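You operate a simulated robot arm through the tools that you are given. There is no shell and no other tool. Be economical: measure what you need, move in short steps, check, and stop when the job is done.

You are at the controls of a simulated robot arm. One attempt, no reset.

Task
Run about 70 mL of green powder into the small jar with the orange foot.
Fine: stand it in the turntable's pocket, turn to FILL, go by the display, turn back to LOAD; spill none, leave the other small jars.

Only the result counts: the job must be done as asked and must still hold three seconds after the hand-in. Knocking over, shifting, dropping, spilling or breaking anything else fails it.

Robot
A 6-joint arm with a two-finger parallel gripper, fixed in place. Base frame: the origin is at the foot of the arm, x ahead of it, y to its left, z up; the work surface is at about z = 86. Units: cm, rad, N and s.
With the tool pointing down near the work surface it reaches from about 24 to 64 cm from the base axis. Its first joint turns from -1.152 to 1.152 rad. Payload 2.7 kg.
The tool frame sits at the grasp point between the pads (the TCP): z along the fingers, y along the line on which they close. The tips reach 2.3 cm beyond it. The gripper opens to 9.4 cm. The fingers are 3.8 cm wide and 1 cm thick; the gripper's body (5.4 by 9.6 cm) begins 3.9 cm behind the TCP.
Orientation is that of the tool frame in the base frame, as [roll, pitch, yaw] about the fixed x, y, z axes, in that order (R = Rz(yaw) Ry(pitch) Rx(roll)). With the fingers straight down and closing along the base's y, the tool's x points along the base's -x, its y along +y and its z along -z.

Tools
- The arm moves only by the tool play_rows. Its argument "motion" is a list of rows, each a list of 3 entries, a list of its own where there are three numbers: the turn, a rotation vector about the base's x, y, z in units of 6 degrees (1.0 is 6 degrees), then the shift along the base's x, y, z in units of 50 mm (1.0 is 50 mm), then the gripper command, from -1 (shut) to 1 (fully open), values between in proportion. In form: [[[rx, ry, rz], [x, y, z], fingers], ...]. A call has 1 to 10 rows; each row shifts and turns the commanded pose from where the row before left it. A call with a number of a shift or a turn outside -1 to 1 is refused whole. Each row takes 0.2 s and may step no farther than 5 cm and 0.15 rad from the row before; otherwise, or with a gripper value out of range, the whole call is refused. A pose out of reach is approached as far as the arm can. The call stops where the force on the tool passes 40 N (or 10 N more than at its start, if that is more) or the arm is blocked; 0.2 s more then pass. Each finger travels about 4.5 cm/s and halts on what it meets, pressing with about 39 N; the grip force reading is that of the motor and also rises with nothing between the fingers. The clock runs only during rows and for 0.2 s after the last one: add rows that do not move to give the fingers time. It gives the time, the measured TCP pose, the force on the tool (base axes), the opening and the grip force at its end, in the units of the frame above (readings bear some noise), with the torque about the TCP (base axes, N m) and any sound that the robot's microphone picked up.
- Cameras (640 x 400 px; columns grow to the right, rows downward): "scene" is fixed at [6.87, -42.01, 142.2]; the picture's right is [0.86, -0.51, 0.00], its down [-0.20, -0.34, -0.92] and it looks along [0.47, 0.79, -0.39] (base axes); focal length 374 px, centre (320, 200). "wrist" rides on the gripper at [8.7, 1.6, -7.5] in the tool frame; the picture's right is [-0.18, 0.98, 0.00], its down [-0.58, -0.11, -0.81] and it looks along [-0.79, -0.15, 0.59] (tool axes); focal length 243 px, centre (320, 200). There is no depth. A picture from a camera that has moved, and an enlarged one, comes with that camera's place and axes in the base frame and with its lens.
- get_image(camera): a new picture of that camera. It takes no simulated time.
- close_up(camera, box): a new picture of the part [left, top, right, bottom] of that camera's present view, enlarged. It takes no simulated time.
- close_job(): hands the job in; it is judged then, once.

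Work in short steps. Places have to be worked out from the pictures, the camera data and where the tool is seen: move nearer, look again, correct. Check each grasp and each placing, and mend what went wrong. You have 120 turns and 68 pictures in all, those below and enlarged ones among them. Open the gripper and draw the arm clear of the work before you hand the job in, unless the task says otherwise; then end with one line.

The tools are called after "Call:" as a command line: name --argument value ..., lists and objects as JSON in quotes. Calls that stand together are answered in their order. play_rows: Moves the arm, as the interface text tells. Its arguments: {"type":"object","properties":{"motion":{"type":"array"}},"required":["motion"]} The other tools are called the same way: get_image (camera) takes a picture; close_up (camera, box) takes an enlarged picture of a part of a camera's view; close_job () hands the job in.

At the start:

```text
clock: 0.0
tool_pos: [26.43, 24.23, 126.03]
ee_rot: [3.141, -0.001, -3.14]
ft_force: [-0.3, 0.1, -0.1]
wrist_torque: [0.02, 0.01, -0.02]
grip_width: 9.41
grip_force: 0.1
```

scene: 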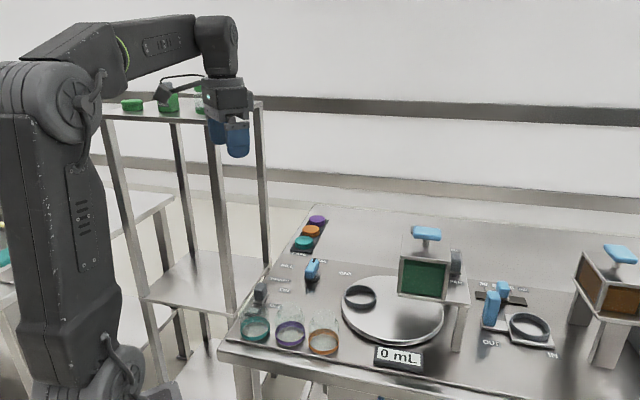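
wrist: 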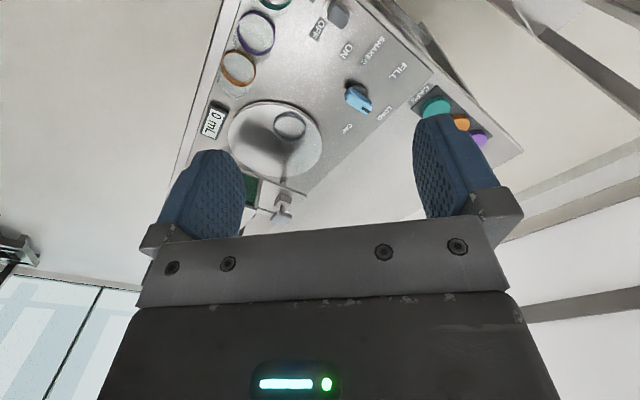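

I start by enlarging the work area to read the labels and locate the jars, the turntable, the knob and the hopper.

Call:
close_up --camera "scene" --box '[220, 200, 380, 370]'

Call:
close_up --camera "scene" --box '[330, 210, 490, 375]'

Call:
close_up --camera "scene" --box '[460, 230, 640, 375]'

Call:
close_up --camera "wrist" --box '[180, 0, 520, 220]'

```text
2.35 times, centred on (300, 285) of scene
camera zoom: at [6.87, -42.01, 142.2], right [0.86, -0.51, 0.0], down [-0.2, -0.34, -0.92], along [0.47, 0.79, -0.39], focal length 881 px, centre (367, 0)
```

zoom: 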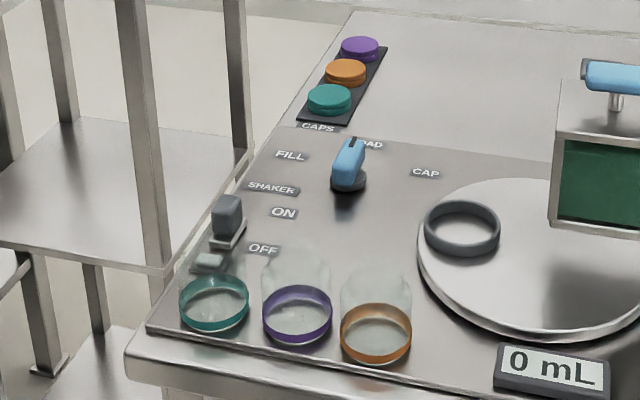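

```text
2.42 times, centred on (410, 292) of scene
camera zoom: at [6.87, -42.01, 142.2], right [0.86, -0.51, 0.0], down [-0.2, -0.34, -0.92], along [0.47, 0.79, -0.39], focal length 908 px, centre (102, -24)
```

zoom: 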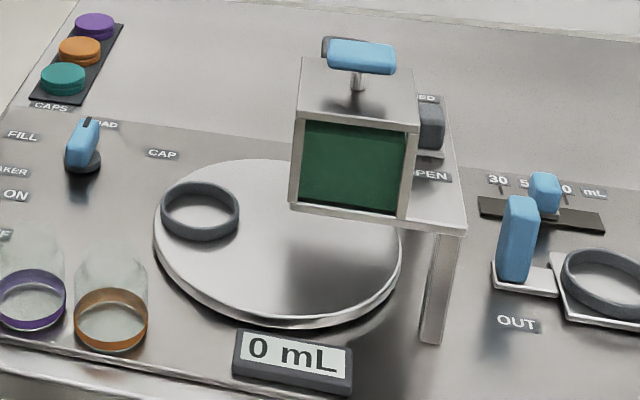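

```text
2.76 times, centred on (550, 302) of scene
camera zoom: at [6.87, -42.01, 142.2], right [0.86, -0.51, 0.0], down [-0.2, -0.34, -0.92], along [0.47, 0.79, -0.39], focal length 1033 px, centre (-314, -83)
```

zoom: 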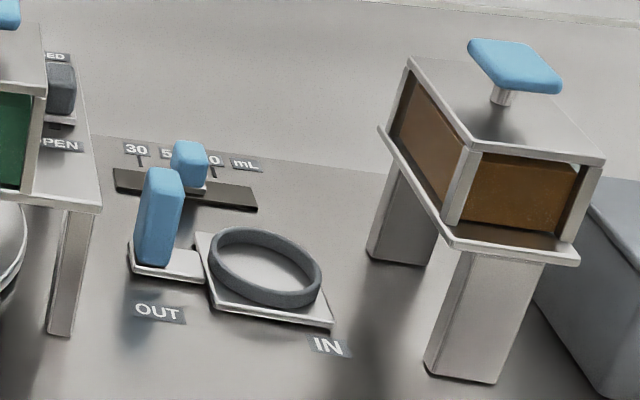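

```text
1.82 times, centred on (350, 110) of wrist
camera zoom: at [17.88, 25.81, 133.51], right [0.18, 0.98, 0.0], down [0.58, -0.11, 0.81], along [0.79, -0.15, -0.59], focal length 441 px, centre (266, 364)
```

zoom: 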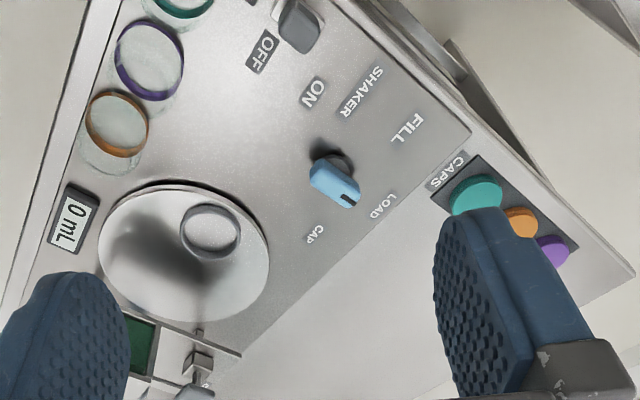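

Rough estimates: orange jar near (37, 7), pocket ring near (50, 13), knob near (45, 27), green hopper near (54, -1). I move the tool toward the middle for a better look.

Call:
play_rows --motion '[[[0, 0, 0], [0.2, -0.6, 0], 1], [[0, 0, 0], [0.2, -0.6, 0], 1], [[0, 0, 0], [0, -0.6, 0], 1], [[0, 0, 0], [-0.2, -0.6, 0], 1], [[0, 0, 0], [-0.2, -0.6, 0], 1], [[0, 0, 0], [0, 0, 0], 1]]'

Call:
get_image --camera "wrist"

Call:
get_image --camera "scene"

```text
clock: 1.4
tool_pos: [26.46, 9.08, 126.17]
ee_rot: [3.142, 0.0, -3.142]
ft_force: [-0.7, 0.4, 0.6]
wrist_torque: [0.02, 0.01, -0.01]
grip_width: 9.4
grip_force: 0.1
```

```text
61 pictures are left
camera wrist: at [17.88, 10.72, 133.53], right [0.18, 0.98, 0.0], down [0.58, -0.11, 0.81], along [0.79, -0.15, -0.59], focal length 243 px, centre (320, 200)
```

wrist: 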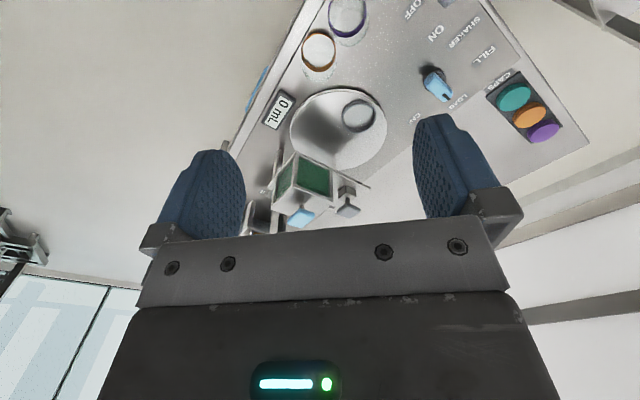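

```text
60 pictures are left
```

scene: 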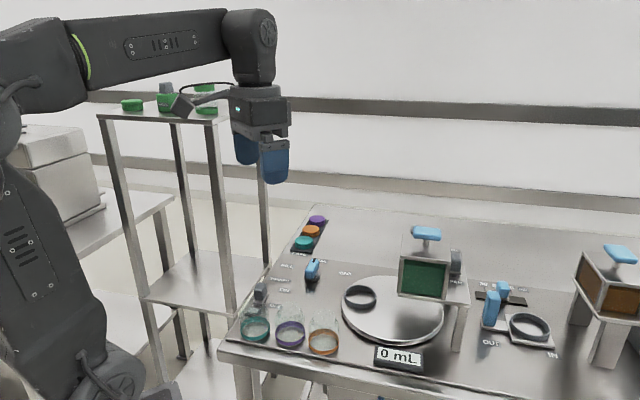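

The orange jar is confirmed near (36.5, 7.1) by both cameras. Next I look at the hopper's valve from nearer.

Call:
play_rows --motion '[[[0, 0, 0], [0.7, -0.4, 0.2], 1], [[0, 0, 0], [0.7, -0.4, 0.2], 1], [[0, 0, 0], [0.7, -0.4, 0.2], 1], [[0, 0, 0], [0.7, -0.4, 0.2], 1], [[0, 0, 0], [0, 0, 0], 1]]'

Call:
get_image --camera "wrist"

Call:
close_up --camera "wrist" --box '[240, 40, 440, 170]'

Call:
close_up --camera "scene" --box '[385, 210, 485, 310]'

```text
clock: 2.6
tool_pos: [40.48, 1.04, 130.06]
ee_rot: [3.141, 0.0, -3.139]
ft_force: [-0.5, 0.2, 0.0]
wrist_torque: [-0.05, 0.0, 0.04]
grip_width: 9.38
grip_force: 0.0
```

```text
59 pictures are left
camera wrist: at [31.87, 2.76, 137.49], right [0.18, 0.98, 0.0], down [0.58, -0.11, 0.81], along [0.79, -0.15, -0.59], focal length 243 px, centre (320, 200)
```

wrist: 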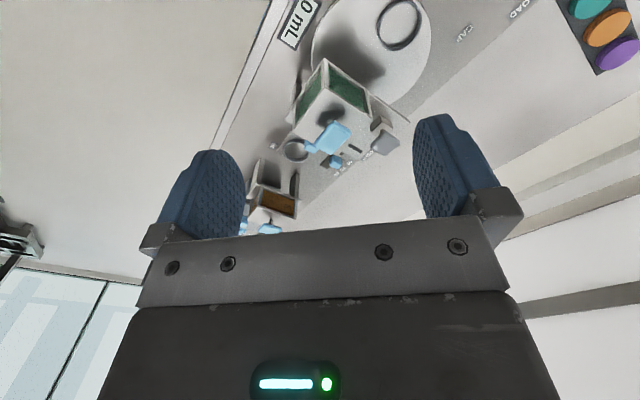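

```text
3.08 times, centred on (340, 105) of wrist
camera zoom: at [31.87, 2.76, 137.49], right [0.18, 0.98, 0.0], down [0.58, -0.11, 0.81], along [0.79, -0.15, -0.59], focal length 746 px, centre (258, 492)
```

zoom: 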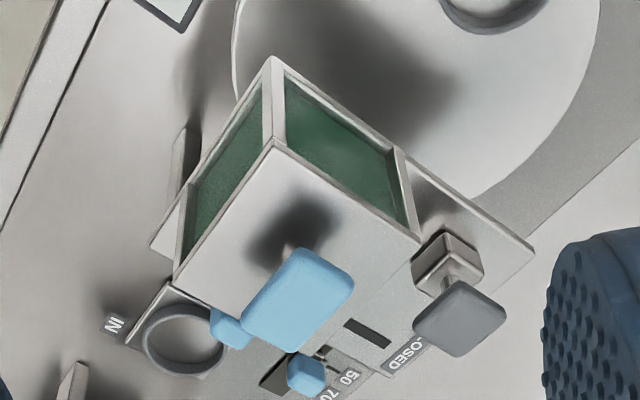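

```text
4.00 times, centred on (435, 260) of scene
camera zoom: at [6.87, -42.01, 142.2], right [0.86, -0.51, 0.0], down [-0.2, -0.34, -0.92], along [0.47, 0.79, -0.39], focal length 1498 px, centre (-140, -40)
```

zoom: 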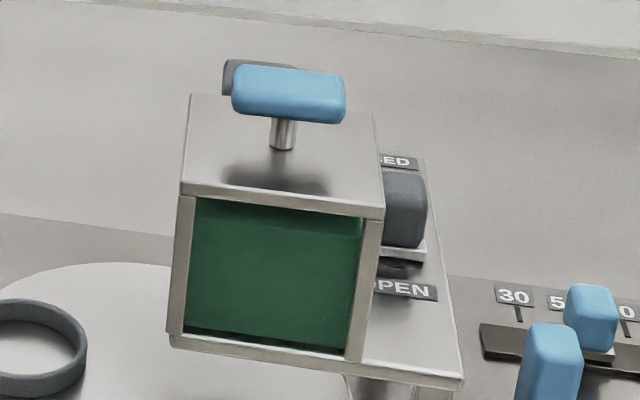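

There's a grey slider by CLOSED/OPEN hidden behind the blue handle, and a box with a grey cap behind the hopper. I move over it to look past the handle.

Call:
play_rows --motion '[[[0, 0, 0], [0.7, 0, 0.2], 1], [[0, 0, 0], [0.7, 0, 0.2], 1], [[0, 0, 0], [0.7, 0, 0.2], 1], [[0, 0, 0], [0.7, 0, 0.2], 1], [[0, 0, 0], [0.6, 0, 0.2], 1], [[0, 0, 0], [0, 0, 0], 1]]'

Call:
get_image --camera "wrist"

```text
clock: 4.0
tool_pos: [50.12, 0.84, 127.31]
ee_rot: [3.141, 0.004, 3.141]
ft_force: [-0.5, 0.1, 0.5]
wrist_torque: [-0.01, -0.01, 0.01]
grip_width: 9.38
grip_force: 0.2
out of reach, approached as far as the arm can: row 2, 3, 4, 5
```

```text
56 pictures are left
camera wrist: at [41.51, 2.48, 134.73], right [0.18, 0.98, 0.0], down [0.58, -0.11, 0.81], along [0.79, -0.15, -0.59], focal length 243 px, centre (320, 200)
```

wrist: 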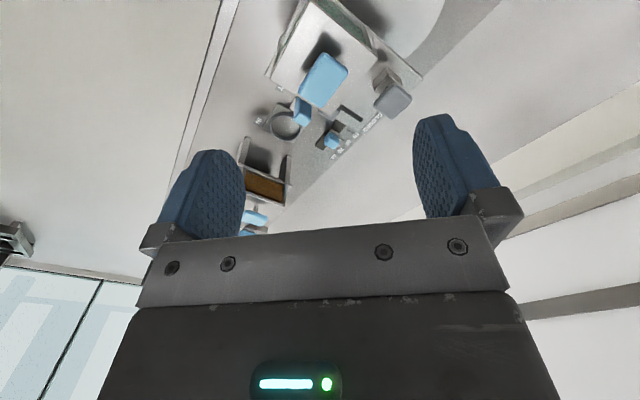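

The hopper stands turned by about 45°, and I can't tell which end of its track the slider is at. I turn the camera to view it from the -y side.

Call:
play_rows --motion '[[[0, 0, 1], [-0.4, 0, -0.2], 1], [[0, 0, 1], [-0.4, 0, -0.2], 1], [[0, 0, 1], [-0.4, 0, -0.2], 1], [[0, 0, 1], [-0.3, 0, -0.2], 1], [[0, 0, 1], [0, 0, -0.2], 1], [[0, 0, 1], [0, 0, 0], 1], [[0, 0, 1], [0, 0, 0], 1], [[0, 0, 1], [0, 0, 0], 1], [[0, 0, 1], [0, 0, 0], 1], [[0, 0, 1], [0, 0, 0], 1]]'

Call:
play_rows --motion '[[[0, 0, 1], [0, 0, 0], 1], [[0, 0, 1], [0, 0, 0], 1], [[0, 0, 1], [0, 0, 0], 1], [[0, 0, 0], [0, 0, 0], 1]]'

Call:
get_image --camera "wrist"

```text
clock: 6.2
tool_pos: [42.71, 0.83, 122.41]
ee_rot: [3.14, -0.001, -2.091]
ft_force: [0.0, 0.7, -0.7]
wrist_torque: [-0.03, 0.02, -0.03]
grip_width: 9.4
grip_force: 0.1
```

```text
clock: 7.2
tool_pos: [42.68, 0.91, 122.26]
ee_rot: [3.141, 0.001, -1.779]
ft_force: [0.3, 0.2, -0.2]
wrist_torque: [0.02, 0.01, -0.04]
grip_width: 9.42
grip_force: 0.1
```

```text
55 pictures are left
camera wrist: at [39.34, -7.2, 129.75], right [-0.92, 0.38, 0.0], down [0.23, 0.55, 0.81], along [0.31, 0.75, -0.59], focal length 243 px, centre (320, 200)
```

wrist: 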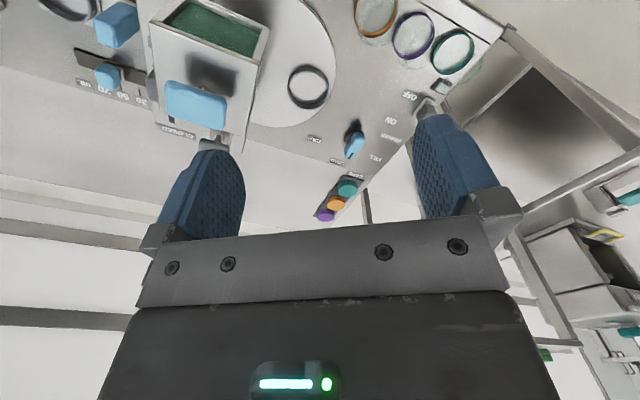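

I shift to +x and -y so the slider comes into view.

Call:
play_rows --motion '[[[0, 0, 0], [0.5, -0.3, 0.1], 1], [[0, 0, 0], [0.5, -0.3, 0.1], 1], [[0, 0, 0], [0.5, -0.3, 0.1], 1], [[0, 0, 0], [0.5, -0.3, 0], 1], [[0, 0, 0], [0.4, -0.3, 0], 1], [[0, 0, 0], [0, 0, 0], 1]]'

Call:
get_image --camera "wrist"

Call:
close_up --camera "wrist" --box '[170, 0, 370, 130]'

```text
clock: 8.6
tool_pos: [53.55, -6.53, 123.01]
ee_rot: [-3.141, -0.001, -1.78]
ft_force: [-0.3, 0.0, 0.4]
wrist_torque: [0.01, 0.0, -0.01]
grip_width: 9.42
grip_force: 0.1
out of reach, approached as far as the arm can: row 5
```

```text
54 pictures are left
camera wrist: at [50.15, -14.64, 130.41], right [-0.92, 0.38, 0.0], down [0.23, 0.55, 0.81], along [0.31, 0.74, -0.59], focal length 243 px, centre (320, 200)
```

wrist: 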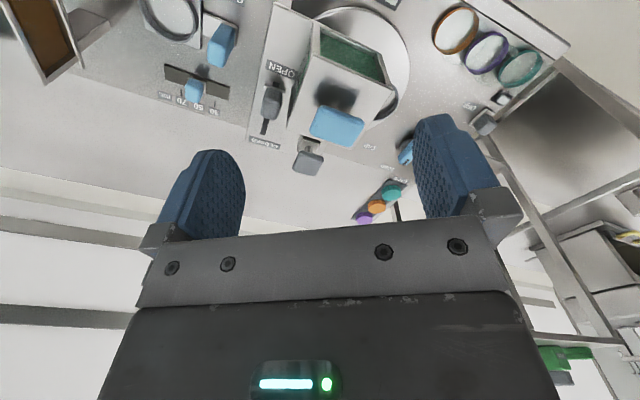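

```text
3.08 times, centred on (270, 65) of wrist
camera zoom: at [50.15, -14.64, 130.41], right [-0.92, 0.38, 0.0], down [0.23, 0.55, 0.81], along [0.31, 0.74, -0.59], focal length 746 px, centre (474, 615)
```

zoom: 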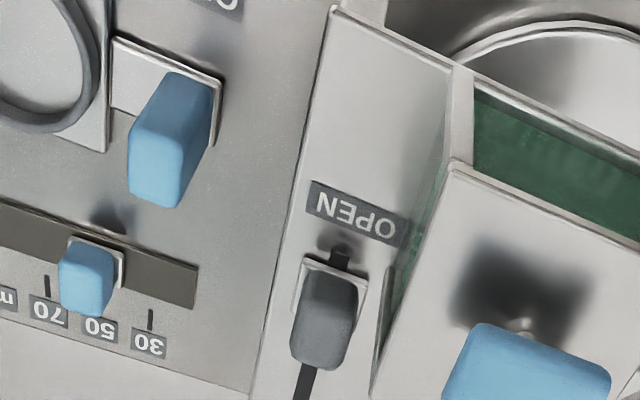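

The slider already sits at the OPEN end with the slot free toward CLOSED; no powder is flowing, so I leave it for now. I go above the orange jar, turning the gripper so it closes perpendicular to the jar row (yaw offset about -50°).

Call:
play_rows --motion '[[[0, 0, -1], [-0.4, 0.3, 0], 1], [[0, 0, -1], [-0.4, 0.3, 0], 1], [[0, 0, -1], [-0.4, 0.3, 0], 1], [[0, 0, -1], [-0.4, 0.3, 0], 1], [[0, 0, -1], [-0.4, 0.3, 0], 1], [[0, 0, -1], [-0.4, 0.3, 0], 1], [[0, 0, -1], [-0.4, 0.3, 0], 1], [[0, 0, -1], [-0.4, 0.3, 0], 1], [[0, 0, -1], [-0.2, 0.3, 0], 1], [[0, 0, -1], [0, 0.03, 0], 1]]'

Call:
play_rows --motion '[[[0, 0, -1], [0, 0, -0.1], 1], [[0, 0, -1], [0, 0, -0.1], 1], [[0, 0, -1], [0, 0, -0.1], 1], [[0, 0, -1], [0, 0, -0.1], 1], [[0, 0, -1], [0, 0, -0.1], 1], [[0, 0, -1], [0, 0, -0.1], 1], [[0, 0, -1], [0, 0, -0.1], 1], [[0, 0, -1], [0, 0, -0.1], 1], [[0, 0, -1], [0, 0, -0.1], 1], [[0, 0, -1], [0, 0, 0], 1]]'

Call:
play_rows --motion '[[[0, 0, -1], [0, 0, -0.1], 1], [[0, 0, -0.3], [0, 0, -0.2], 1], [[0, 0, 0], [0, 0, 0], 1]]'

Call:
get_image --camera "wrist"

Call:
close_up --camera "scene" --box '[230, 250, 370, 370]'

```text
clock: 10.8
tool_pos: [36.53, 7.17, 123.04]
ee_rot: [3.141, 0.001, -2.83]
ft_force: [-0.3, -0.5, -0.1]
wrist_torque: [-0.01, -0.02, 0.04]
grip_width: 9.39
grip_force: 0.1
```

```text
clock: 13.0
tool_pos: [36.4, 7.25, 118.44]
ee_rot: [-3.141, 0.0, 2.408]
ft_force: [0.4, -0.1, 0.0]
wrist_torque: [0.0, -0.02, 0.0]
grip_width: 9.39
grip_force: 0.0
```

```text
clock: 13.8
tool_pos: [36.47, 7.04, 117.08]
ee_rot: [-3.141, -0.001, 2.271]
ft_force: [-0.5, -0.1, 0.2]
wrist_torque: [0.01, -0.03, -0.01]
grip_width: 9.39
grip_force: 0.1
```

```text
52 pictures are left
camera wrist: at [32.2, 14.77, 124.36], right [0.87, 0.49, 0.0], down [0.29, -0.51, 0.81], along [0.4, -0.7, -0.59], focal length 243 px, centre (320, 200)
```

wrist: 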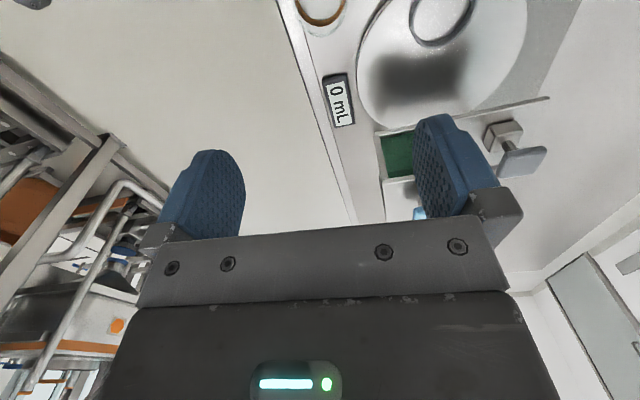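

```text
3.33 times, centred on (300, 310) of scene
camera zoom: at [6.87, -42.01, 142.2], right [0.86, -0.51, 0.0], down [-0.2, -0.34, -0.92], along [0.47, 0.79, -0.39], focal length 1248 px, centre (387, -167)
```

zoom: 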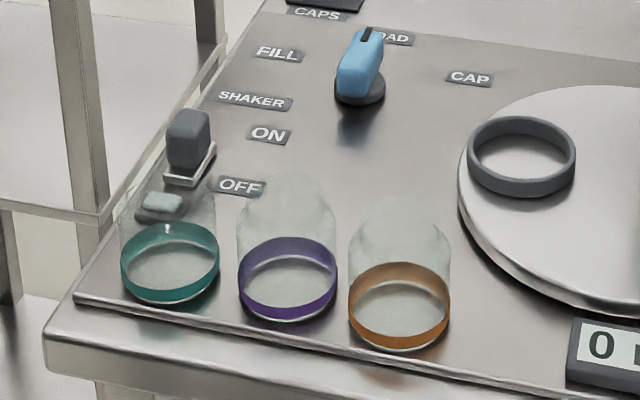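

Jar centre is about (36.95, 7.05), about 6.2 cm across, with neighbours along the row clear of the fingers. I descend partway and check.

Call:
play_rows --motion '[[[0, 0, 0], [0.1, 0, -0.7], 1], [[0, 0, 0], [0, 0, -0.7], 1], [[0, 0, 0], [0, 0, -0.7], 1], [[0, 0, 0], [0, 0, -0.7], 1], [[0, 0, 0], [0, 0, -0.6], 1], [[0, 0, 0], [0, 0, 0], 1]]'

Call:
close_up --camera "scene" --box '[230, 230, 410, 380]'

Call:
get_image --camera "wrist"

```text
clock: 15.2
tool_pos: [37.08, 7.05, 99.95]
ee_rot: [3.141, 0.0, 2.273]
ft_force: [0.1, 0.9, -0.1]
wrist_torque: [-0.01, -0.02, -0.03]
grip_width: 9.42
grip_force: 0.0
```

```text
2.67 times, centred on (320, 305) of scene
camera zoom: at [6.87, -42.01, 142.2], right [0.86, -0.51, 0.0], down [-0.2, -0.34, -0.92], along [0.47, 0.79, -0.39], focal length 999 px, centre (320, -80)
```

zoom: 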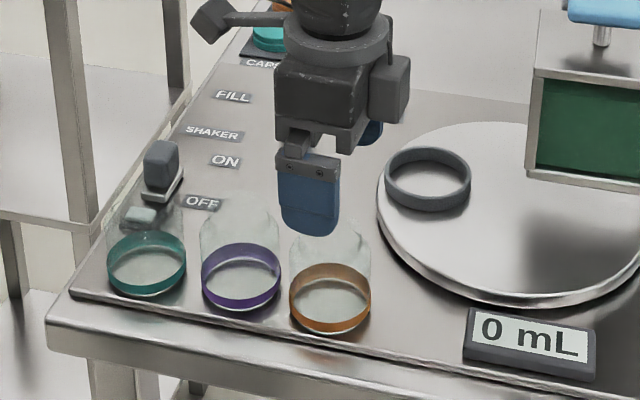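

```text
49 pictures are left
camera wrist: at [32.71, 14.79, 107.35], right [0.87, 0.49, 0.0], down [0.29, -0.51, 0.81], along [0.4, -0.7, -0.59], focal length 243 px, centre (320, 200)
```

wrist: 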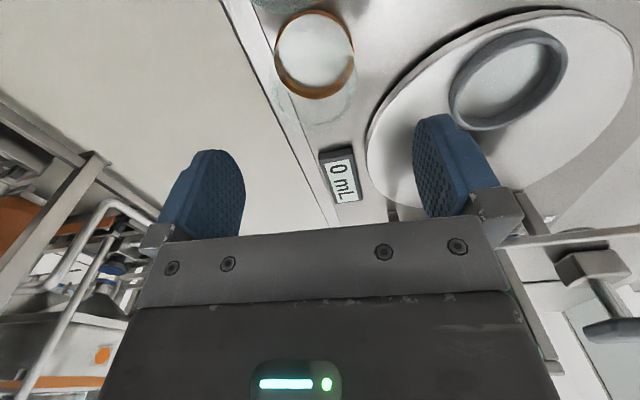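

The jar is centred between the fingers within a few mm. I descend to grip height.

Call:
play_rows --motion '[[[0, 0, 0], [-0.03, 0, -0.6], 1], [[0, 0, 0], [0, 0, -0.5], 1], [[0, 0, 0], [0, 0, -0.5], 1], [[0, 0, 0], [0, 0, -0.3], 1], [[0, 0, 0], [0, 0, 0], 1]]'

Call:
close_up --camera "scene" --box '[250, 250, 390, 370]'

```text
clock: 16.4
tool_pos: [36.79, 7.21, 90.44]
ee_rot: [3.141, 0.0, 2.272]
ft_force: [0.4, 0.1, -0.1]
wrist_torque: [-0.03, -0.05, 0.01]
grip_width: 9.39
grip_force: 0.0
```

```text
3.33 times, centred on (320, 310) of scene
camera zoom: at [6.87, -42.01, 142.2], right [0.86, -0.51, 0.0], down [-0.2, -0.34, -0.92], along [0.47, 0.79, -0.39], focal length 1248 px, centre (320, -167)
```

zoom: 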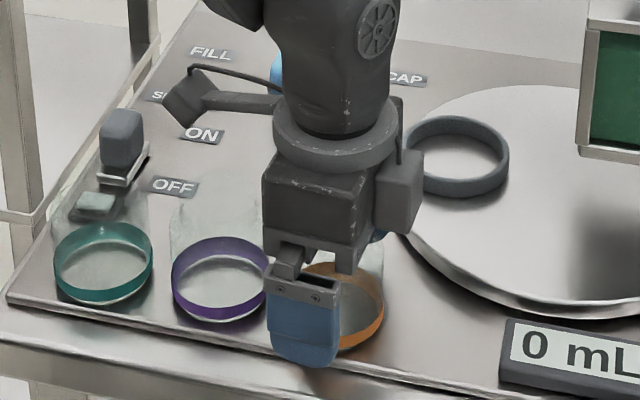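

The geometry projects consistently, so I close on the jar.

Call:
play_rows --motion '[[[0, 0, 0], [0, 0, 0], 0.3], [[0, 0, 0], [0, 0, 0], 0.1], [[0, 0, 0], [0, 0, 0], 0], [[0, 0, 0], [0, 0, 0], -0.3], [[0, 0, 0], [0, 0, 0], -0.3], [[0, 0, 0], [0, 0, 0], -0.3]]'

```text
clock: 17.8
tool_pos: [36.77, 7.1, 90.58]
ee_rot: [-3.141, 0.0, 2.274]
ft_force: [-0.5, -0.6, 0.9]
wrist_torque: [-0.01, 0.02, 0.01]
grip_width: 5.87
grip_force: 38.9
```

The grip holds at 5.87 cm wide. I lift straight up and check.

Call:
play_rows --motion '[[[0, 0, 0], [0, 0, 0.2], -0.3], [[0, 0, 0], [0, 0, 0.5], -0.3], [[0, 0, 0], [0, 0, 0.7], -0.3], [[0, 0, 0], [0, 0, 0.6], -0.3], [[0, 0, 0], [0, 0, 0], -0.3]]'

Call:
get_image --camera "scene"

Call:
get_image --camera "wrist"

```text
clock: 19.0
tool_pos: [36.8, 7.26, 100.68]
ee_rot: [-3.141, 0.001, 2.274]
ft_force: [-0.2, -0.5, -0.7]
wrist_torque: [0.04, -0.01, 0.0]
grip_width: 4.47
grip_force: 38.8
```

```text
47 pictures are left
```

scene: 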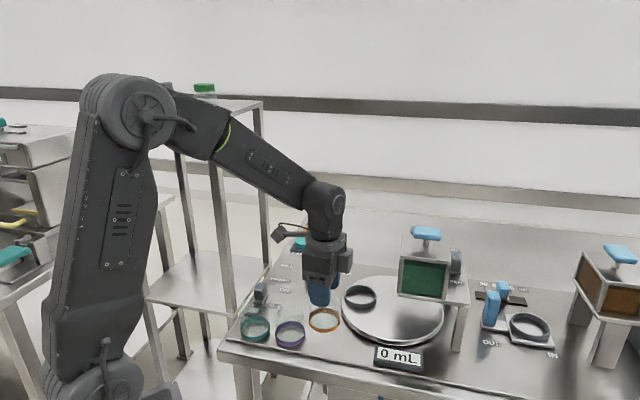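

```text
46 pictures are left
camera wrist: at [32.52, 14.76, 108.03], right [0.87, 0.49, 0.0], down [0.29, -0.51, 0.81], along [0.4, -0.7, -0.59], focal length 243 px, centre (320, 200)
```

wrist: 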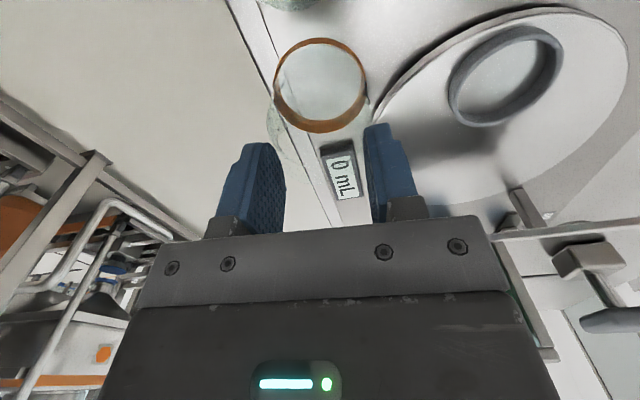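

The opening shrank to 4.47, so the jar may have slipped in the fingers. I look closely.

Call:
close_up --camera "scene" --box '[270, 240, 390, 350]'

Call:
close_up --camera "wrist" --box '[230, 0, 430, 230]'

```text
3.64 times, centred on (330, 295) of scene
camera zoom: at [6.87, -42.01, 142.2], right [0.86, -0.51, 0.0], down [-0.2, -0.34, -0.92], along [0.47, 0.79, -0.39], focal length 1362 px, centre (284, -146)
```

zoom: 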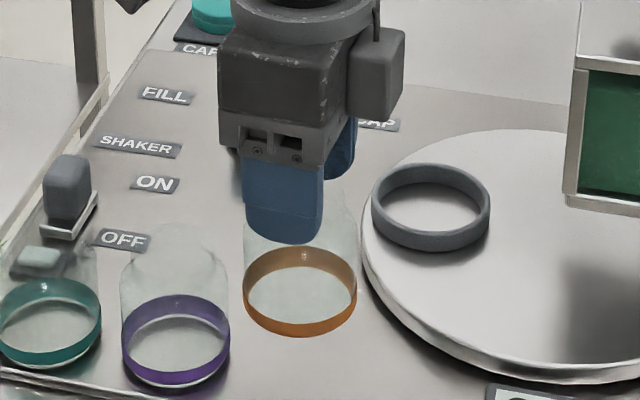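

```text
1.74 times, centred on (330, 115) of wrist
camera zoom: at [32.52, 14.76, 108.03], right [0.87, 0.49, 0.0], down [0.29, -0.51, 0.81], along [0.4, -0.7, -0.59], focal length 422 px, centre (303, 348)
```

zoom: 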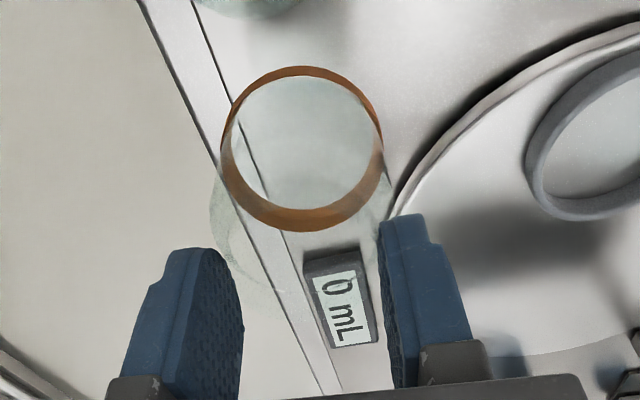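

The jar is in the air, upright, now held by its neck (its bottom about 8.8 cm below the TCP). I wait briefly and check that the hold is stable before travelling.

Call:
play_rows --motion '[[[0, 0, 0], [0, 0, 0.1], -0.3], [[0, 0, 0], [0, 0, 0.1], -0.3], [[0, 0, 0], [0, 0, 0.1], -0.3], [[0, 0, 0], [0, 0, 0], -0.3], [[0, 0, 0], [0, 0, 0], -0.3]]'

Call:
close_up --camera "scene" --box '[270, 240, 390, 350]'

```text
clock: 20.2
tool_pos: [36.79, 7.16, 102.14]
ee_rot: [-3.142, 0.0, 2.274]
ft_force: [-1.1, 0.2, -0.5]
wrist_torque: [-0.01, 0.0, 0.02]
grip_width: 4.49
grip_force: 39.3
```

```text
3.64 times, centred on (330, 295) of scene
camera zoom: at [6.87, -42.01, 142.2], right [0.86, -0.51, 0.0], down [-0.2, -0.34, -0.92], along [0.47, 0.79, -0.39], focal length 1362 px, centre (284, -146)
```

zoom: 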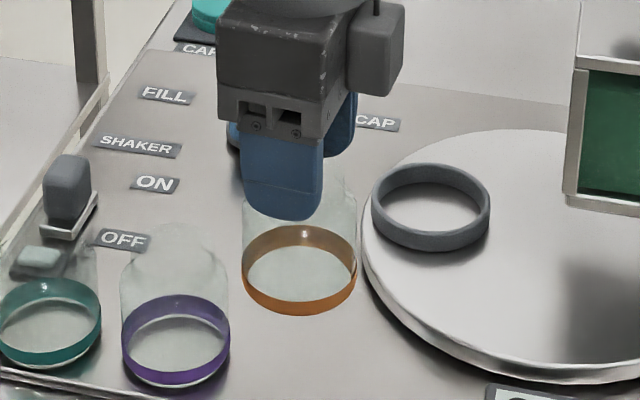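

The hold is stable (4.49 cm). I carry it over to the pocket, estimated at (50.0, 13.1), keeping the bottom above the ring.

Call:
play_rows --motion '[[[0, 0, 0], [0.2, 0.1, 0.1], -0.3], [[0, 0, 0], [0.5, 0.2, 0.1], -0.3], [[0, 0, 0], [0.6, 0.3, 0], -0.3], [[0, 0, 0], [0.6, 0.3, 0], -0.3], [[0, 0, 0], [0.5, 0.2, 0], -0.3], [[0, 0, 0], [0.24, 0.08, 0], -0.3], [[0, 0, 0], [0, 0, 0], -0.3]]'

Call:
close_up --camera "scene" --box '[300, 230, 420, 340]'

Call:
close_up --camera "wrist" --box '[230, 0, 430, 230]'

```text
clock: 21.8
tool_pos: [49.99, 12.98, 103.02]
ee_rot: [3.141, 0.002, 2.272]
ft_force: [0.5, 0.3, -1.2]
wrist_torque: [0.0, 0.01, 0.01]
grip_width: 4.46
grip_force: 38.7
```

```text
3.64 times, centred on (360, 285) of scene
camera zoom: at [6.87, -42.0, 142.2], right [0.86, -0.51, 0.0], down [-0.2, -0.34, -0.92], along [0.47, 0.79, -0.39], focal length 1362 px, centre (174, -109)
```

zoom: 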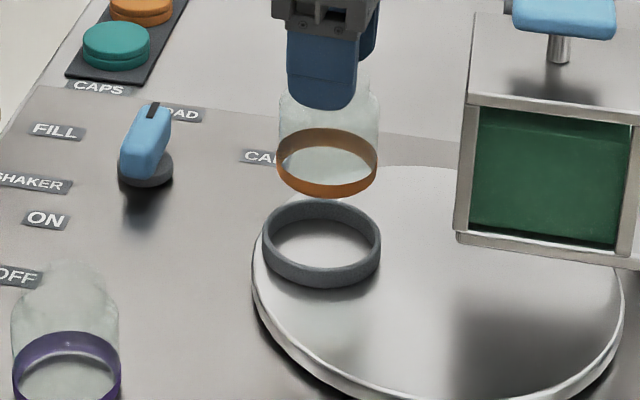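

```text
1.74 times, centred on (330, 115) of wrist
camera zoom: at [45.69, 20.69, 110.39], right [0.87, 0.49, 0.0], down [0.29, -0.51, 0.81], along [0.4, -0.7, -0.59], focal length 422 px, centre (303, 348)
```

zoom: 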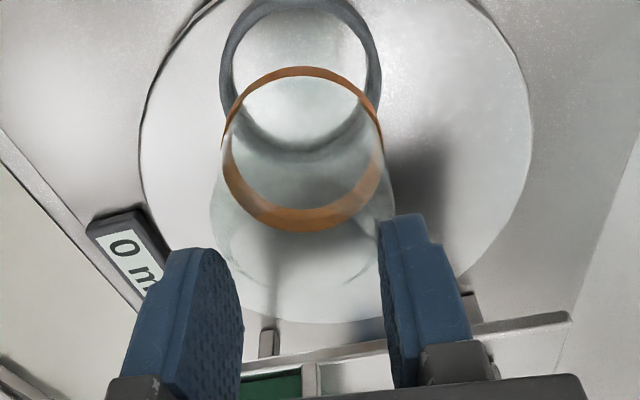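

Side-to-side comparison in both cameras puts the jar within about 1 mm of the pocket axis. I lower 3 cm with a tiny correction and look again.

Call:
play_rows --motion '[[[0, 0, 0], [-0.02, 0.01, -0.2], -0.3], [[0, 0, 0], [0, 0, -0.2], -0.3], [[0, 0, 0], [0, 0, -0.2], -0.3], [[0, 0, 0], [0, 0, 0], -0.3]]'

Call:
close_up --camera "scene" --box '[320, 240, 410, 320]'

Call:
close_up --camera "wrist" --box '[240, 0, 400, 160]'

```text
clock: 22.8
tool_pos: [49.81, 13.17, 99.97]
ee_rot: [-3.14, 0.0, 2.272]
ft_force: [0.4, 0.6, -1.2]
wrist_torque: [-0.01, 0.02, 0.01]
grip_width: 4.48
grip_force: 39.3
```

```text
5.00 times, centred on (365, 280) of scene
camera zoom: at [6.87, -42.0, 142.2], right [0.86, -0.51, 0.0], down [-0.2, -0.34, -0.92], along [0.47, 0.79, -0.39], focal length 1872 px, centre (95, -200)
```

zoom: 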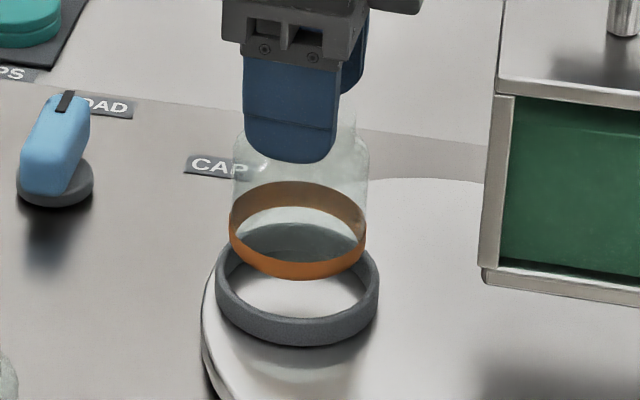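

```text
2.50 times, centred on (320, 80) of wrist
camera zoom: at [45.57, 20.8, 107.38], right [0.87, 0.49, 0.0], down [0.29, -0.51, 0.81], along [0.4, -0.7, -0.59], focal length 606 px, centre (320, 500)
```

zoom: 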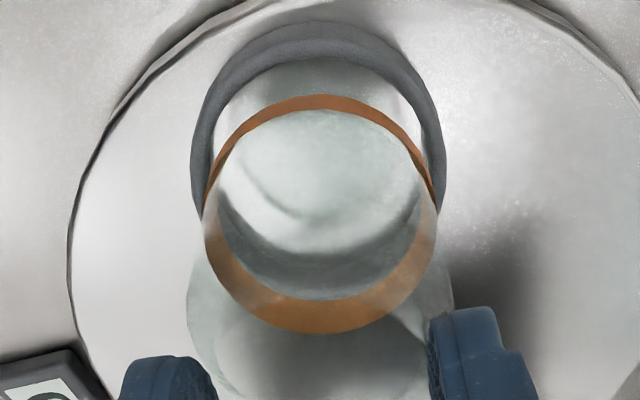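

Nearly aligned; a shift of about (0, -0.15) is needed. I apply it and lower 0.8 cm to just above the ring, then check again.

Call:
play_rows --motion '[[[0, 0, 0], [0.005, -0.03, -0.08], -0.3], [[0, 0, 0], [0, 0, -0.08], -0.3], [[0, 0, 0], [0, 0, 0], -0.3], [[0, 0, 0], [0, 0, 0], -0.3]]'

Call:
close_up --camera "scene" --box '[340, 260, 390, 310]'

Call:
close_up --camera "wrist" --box '[240, 0, 400, 160]'

```text
clock: 23.8
tool_pos: [49.91, 12.92, 99.25]
ee_rot: [-3.141, 0.003, 2.273]
ft_force: [-1.3, 0.1, -1.8]
wrist_torque: [-0.03, 0.0, 0.03]
grip_width: 4.46
grip_force: 39.0
```

```text
8.00 times, centred on (365, 285) of scene
camera zoom: at [6.87, -42.0, 142.2], right [0.86, -0.51, 0.0], down [-0.2, -0.34, -0.92], along [0.47, 0.79, -0.39], focal length 2996 px, centre (-40, -480)
```

zoom: 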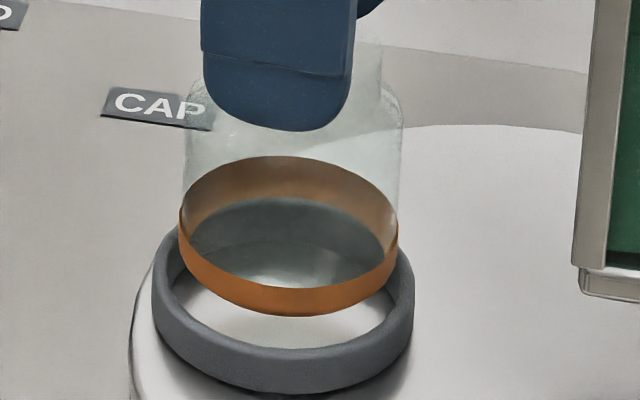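

```text
2.50 times, centred on (320, 80) of wrist
camera zoom: at [45.62, 20.61, 106.58], right [0.87, 0.49, 0.0], down [0.29, -0.51, 0.81], along [0.4, -0.7, -0.59], focal length 606 px, centre (320, 500)
```

zoom: 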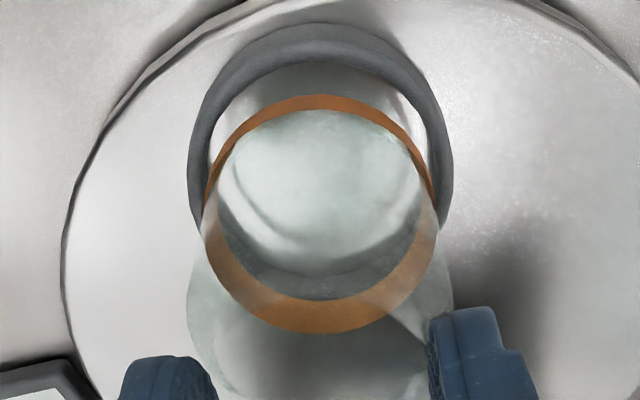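

Aligned within about 0.5 mm. I lower into the ring in small steps.

Call:
play_rows --motion '[[[0, 0, 0], [-0.006, 0.006, -0.08], -0.3], [[0, 0, 0], [0, 0, -0.08], -0.3], [[0, 0, 0], [0, 0, -0.08], -0.3], [[0, 0, 0], [0, 0, -0.08], -0.3], [[0, 0, 0], [0, 0, 0], -0.3]]'

Call:
close_up --camera "scene" --box '[340, 260, 390, 310]'

```text
clock: 25.0
tool_pos: [49.9, 12.98, 97.62]
ee_rot: [-3.14, 0.001, 2.273]
ft_force: [-0.1, 0.1, -0.9]
wrist_torque: [0.02, 0.0, 0.0]
grip_width: 4.46
grip_force: 39.3
```

```text
8.00 times, centred on (365, 285) of scene
camera zoom: at [6.87, -42.0, 142.2], right [0.86, -0.51, 0.0], down [-0.2, -0.34, -0.92], along [0.47, 0.79, -0.39], focal length 2996 px, centre (-40, -480)
```

zoom: 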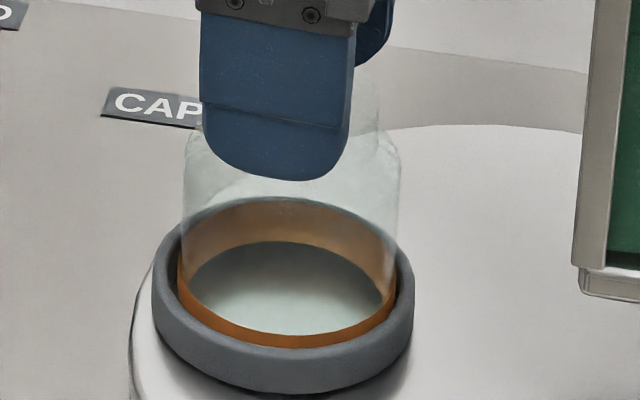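

The foot is inside the ring with no contact force. I continue down gently until it touches bottom.

Call:
play_rows --motion '[[[0, 0, 0], [0, 0, -0.05], -0.3], [[0, 0, 0], [0, 0, -0.05], -0.3], [[0, 0, 0], [0, 0, 0], -0.3]]'

Call:
play_rows --motion '[[[0, 0, 0], [0, 0, -0.04], -0.3], [[0, 0, 0], [0, 0, 0], -0.3]]'

Call:
play_rows --motion '[[[0, 0, 0], [0, 0, -0.04], -0.3], [[0, 0, 0], [0, 0, 0], -0.3]]'

Call:
close_up --camera "scene" --box '[340, 260, 390, 310]'

```text
clock: 25.8
tool_pos: [49.91, 13.07, 97.25]
ee_rot: [3.136, 0.0, 2.273]
ft_force: [-0.6, 1.3, 16.2]
wrist_torque: [0.27, 0.56, 0.02]
grip_width: 4.46
grip_force: 38.9
```

```text
clock: 26.4
tool_pos: [49.99, 13.0, 97.03]
ee_rot: [3.136, 0.002, 2.275]
ft_force: [1.9, 0.9, 21.8]
wrist_torque: [-0.14, 0.04, 0.1]
grip_width: 4.48
grip_force: 39.0
```

```text
clock: 27.0
tool_pos: [49.99, 12.84, 96.84]
ee_rot: [3.14, 0.001, 2.272]
ft_force: [1.2, -1.7, 22.7]
wrist_torque: [-0.18, 0.08, 0.03]
grip_width: 4.48
grip_force: 38.8
```

```text
8.00 times, centred on (365, 285) of scene
camera zoom: at [6.84, -42.02, 142.19], right [0.86, -0.51, 0.0], down [-0.2, -0.34, -0.92], along [0.47, 0.79, -0.39], focal length 2996 px, centre (-40, -480)
```

zoom: 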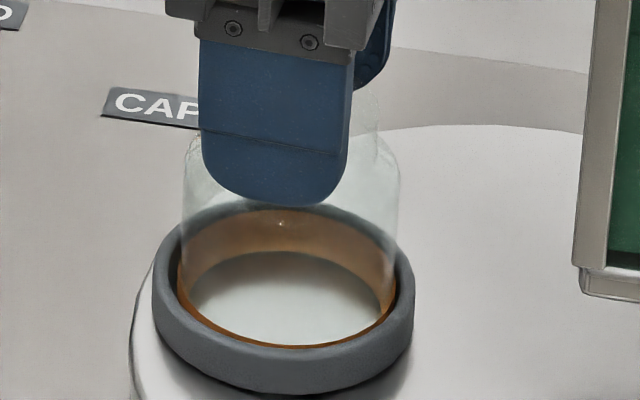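

The jar is on the pocket floor and level. I release and rise.

Call:
play_rows --motion '[[[0, 0, 0], [0, 0, 0.04], -0.3], [[0, 0, 0], [0, 0, 0], 0.2], [[0, 0, 0], [0, 0, 0], 0.6], [[0, 0, 0], [0, 0, 0], 1], [[0, 0, 0], [0, 0, 0], 1], [[0, 0, 0], [0, 0, 0], 1]]'

Call:
play_rows --motion '[[[0, 0, 0], [0, 0, 0.4], 1], [[0, 0, 0], [0, 0, 0.8], 1], [[0, 0, 0], [0, 0, 0.8], 1], [[0, 0, 0], [-0.2, 0.6, 0.4], 1], [[0, 0, 0], [-0.2, 0.6, 0.2], 1], [[0, 0, 0], [-0.2, 0.6, 0], 1], [[0, 0, 0], [0, 0, 0], 1]]'

Call:
close_up --camera "scene" --box '[300, 220, 440, 340]'

Call:
get_image --camera "wrist"

```text
clock: 28.4
tool_pos: [49.83, 12.92, 96.79]
ee_rot: [3.141, -0.001, 2.271]
ft_force: [-0.3, 0.9, 0.5]
wrist_torque: [-0.01, -0.01, 0.01]
grip_width: 9.4
grip_force: 0.2
```

```text
clock: 30.0
tool_pos: [46.83, 22.0, 109.95]
ee_rot: [-3.141, -0.002, 2.274]
ft_force: [0.2, 0.7, 0.1]
wrist_torque: [0.0, 0.0, 0.01]
grip_width: 9.41
grip_force: 0.1
```

```text
3.33 times, centred on (370, 280) of scene
camera zoom: at [6.87, -42.0, 142.2], right [0.86, -0.51, 0.0], down [-0.2, -0.34, -0.92], along [0.47, 0.79, -0.39], focal length 1248 px, centre (153, -67)
```

zoom: 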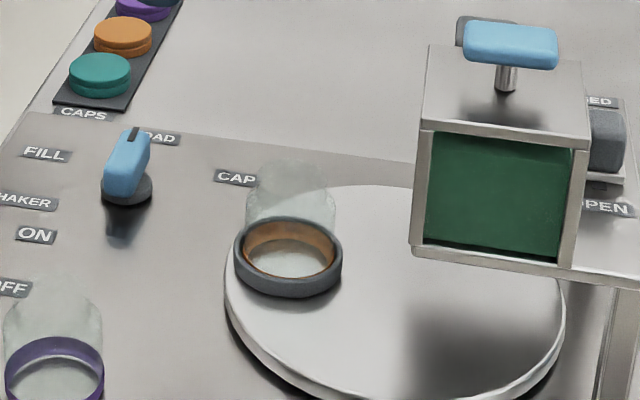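

```text
33 pictures are left
camera wrist: at [42.57, 29.67, 117.3], right [0.87, 0.49, 0.0], down [0.29, -0.51, 0.81], along [0.4, -0.7, -0.59], focal length 243 px, centre (320, 200)
```

wrist: 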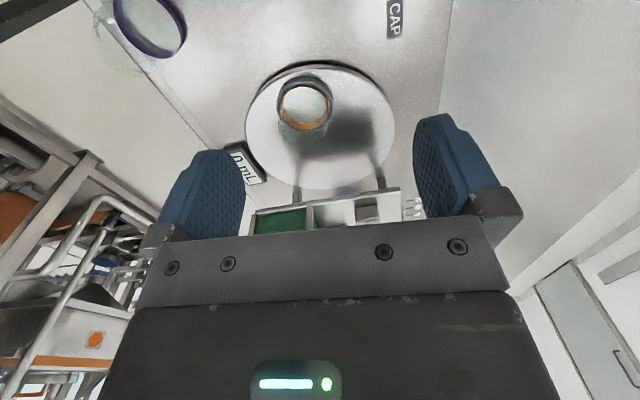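

The jar stands upright in the pocket. Now the knob, near (46.4, 28.2), pointing to LOAD at about 47°: I turn the gripper to +47° so it closes across the knob bar.

Call:
play_rows --motion '[[[0, 0, 1], [0, 0.2, 0], 1], [[0, 0, 1], [0, 0.2, 0], 1], [[0, 0, 1], [0, 0.2, 0], 1], [[0, 0, 1], [0, 0.2, 0], 1], [[0, 0, 1], [0, 0.2, 0], 1], [[0, 0, 1], [0, 0.2, 0], 1], [[0, 0, 1], [0, 0, 0], 1], [[0, 0, 1], [0, 0, 0], 1], [[0, 0, 1], [0, 0, 0], 1], [[0, 0, 1], [0, 0, 0], 1]]'

Call:
play_rows --motion '[[[0, 0, 1], [0, 0, -0.2], 1], [[0, 0, 1], [0, 0, -0.2], 1], [[0, 0, 1], [0, 0, -0.2], 1], [[0, 0, 1], [0, 0, -0.2], 1], [[0, 0, 1], [0, 0, -0.2], 1], [[0, 0, 1], [0, 0, 0], 1], [[0, 0, 0.2], [0, 0, 0], 1], [[0, 0, 0], [0, 0, 0], 1]]'

Call:
get_image --camera "wrist"

```text
clock: 32.2
tool_pos: [46.99, 27.89, 109.86]
ee_rot: [3.141, 0.0, -2.963]
ft_force: [-0.3, -0.5, -0.1]
wrist_torque: [0.01, -0.02, -0.03]
grip_width: 9.39
grip_force: 0.1
```

```text
clock: 34.0
tool_pos: [46.97, 27.89, 104.89]
ee_rot: [-3.141, 0.0, -2.313]
ft_force: [0.1, 0.2, 0.5]
wrist_torque: [0.03, -0.01, 0.03]
grip_width: 9.38
grip_force: 0.1
```

```text
32 pictures are left
camera wrist: at [39.93, 22.66, 112.27], right [-0.6, 0.8, 0.0], down [0.47, 0.35, 0.81], along [0.64, 0.48, -0.59], focal length 243 px, centre (320, 200)
```

wrist: 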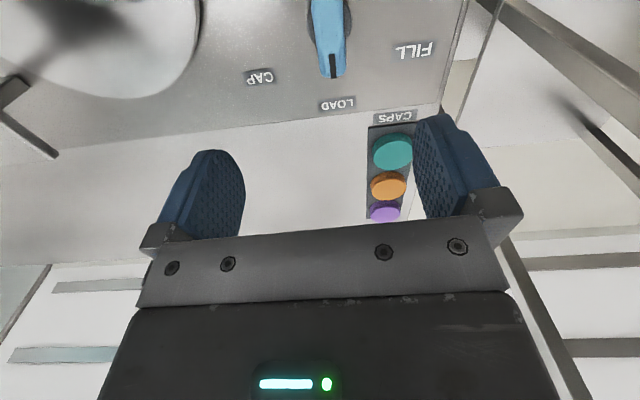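

Knob axis about (46.3, 28.3), bar top about z = 91; LOAD at about 47°, FILL about +60° beyond. I descend over the bar.

Call:
play_rows --motion '[[[0, 0, 0], [-0.12, 0.08, -0.6], 1], [[0, 0, 0], [0, 0, -0.6], 1], [[0, 0, 0], [0, 0, -0.6], 0.6], [[0, 0, 0], [0, 0, -0.6], 0.3], [[0, 0, 0], [0, 0, -0.4], 0.2], [[0, 0, 0], [0, 0, 0], 0.2]]'

Call:
close_up --camera "scene" --box '[250, 220, 390, 340]'

Call:
get_image --camera "wrist"

```text
clock: 35.4
tool_pos: [46.34, 28.33, 90.89]
ee_rot: [-3.141, -0.001, -2.315]
ft_force: [-0.5, 0.0, 0.3]
wrist_torque: [0.02, -0.03, 0.01]
grip_width: 5.64
grip_force: 0.1
```

```text
3.33 times, centred on (320, 280) of scene
camera zoom: at [6.87, -42.01, 142.2], right [0.86, -0.51, 0.0], down [-0.2, -0.34, -0.92], along [0.47, 0.79, -0.39], focal length 1248 px, centre (320, -67)
```

zoom: 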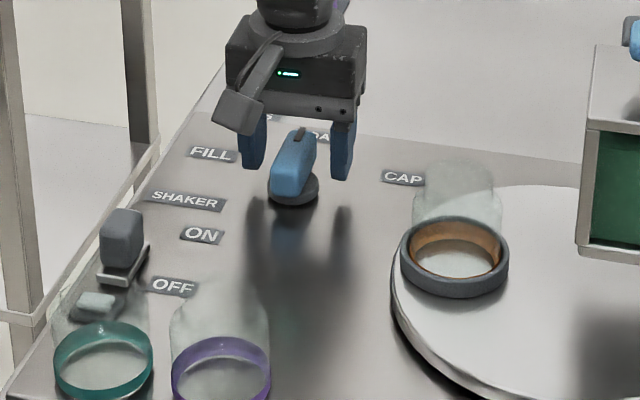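

```text
30 pictures are left
camera wrist: at [39.36, 23.08, 98.26], right [-0.6, 0.8, 0.0], down [0.47, 0.35, 0.81], along [0.65, 0.48, -0.59], focal length 243 px, centre (320, 200)
```

wrist: 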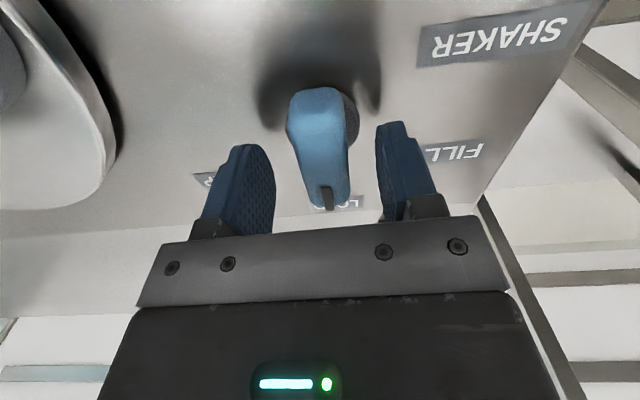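

The bar sits between the fingers. I close on it to see its width.

Call:
play_rows --motion '[[[0, 0, 0], [0, 0, -0.08], 0], [[0, 0, 0], [0, 0, 0], -0.3], [[0, 0, 0], [0, 0, 0], -0.7], [[0, 0, 0], [0, 0, 0], -0.7], [[0, 0, 0], [0, 0, 0], -0.7]]'

```text
clock: 36.6
tool_pos: [46.17, 28.36, 90.42]
ee_rot: [3.137, -0.002, -2.313]
ft_force: [-20.0, 14.3, 3.1]
wrist_torque: [-0.33, 0.02, -0.18]
grip_width: 2.4
grip_force: 44.9
```

The bar is 2.4 cm wide; the side force says I'm slightly off-axis. I shift about 2 mm in the force's direction.

Call:
play_rows --motion '[[[0, 0, 0], [-0.03, 0.027, 0], -0.7], [[0, 0, 0], [0, 0, 0], -0.7]]'

```text
clock: 37.2
tool_pos: [46.09, 28.65, 90.45]
ee_rot: [3.14, -0.002, -2.314]
ft_force: [-10.1, 10.2, -1.6]
wrist_torque: [-0.72, 0.98, -0.15]
grip_width: 2.38
grip_force: 45.2
```

Call:
play_rows --motion '[[[0, 0, 0], [-0.025, 0.025, 0], -0.7], [[0, 0, 0], [0, 0, 0], -0.7]]'

```text
clock: 37.8
tool_pos: [46.05, 28.47, 90.47]
ee_rot: [-3.14, 0.0, -2.314]
ft_force: [1.7, 0.0, -7.4]
wrist_torque: [-0.45, 0.78, -0.08]
grip_width: 2.39
grip_force: 45.1
```

Forces are balanced now. I start turning toward FILL by 30° and check.

Call:
play_rows --motion '[[[0, 0, 0.7], [0, 0, 0], -0.7], [[0, 0, 0.8], [0, 0, 0], -0.7], [[0, 0, 1], [0, 0, 0], -0.7], [[0, 0, 1], [0, 0, 0], -0.7], [[0, 0, 1], [0, 0, 0], -0.7], [[0, 0, 0.5], [0, 0, 0], -0.7]]'

Call:
close_up --camera "scene" --box '[270, 220, 470, 380]'

```text
clock: 39.2
tool_pos: [45.83, 28.69, 90.46]
ee_rot: [3.138, -0.002, -1.79]
ft_force: [-12.5, -4.3, -7.5]
wrist_torque: [0.53, -0.52, -0.07]
grip_width: 2.4
grip_force: 45.2
```

```text
2.50 times, centred on (370, 300) of scene
camera zoom: at [6.85, -42.01, 142.19], right [0.86, -0.51, 0.0], down [-0.2, -0.34, -0.92], along [0.47, 0.79, -0.39], focal length 936 px, centre (195, -50)
```

zoom: 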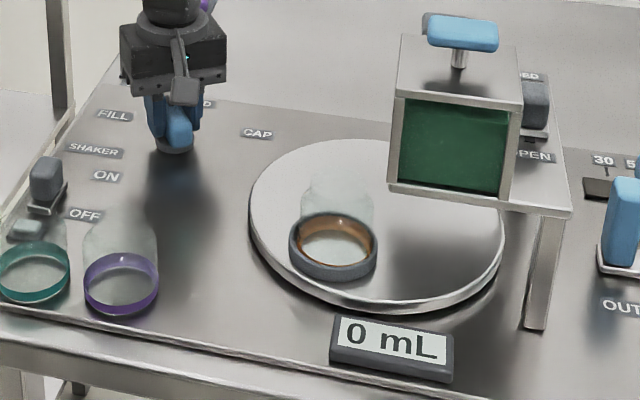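

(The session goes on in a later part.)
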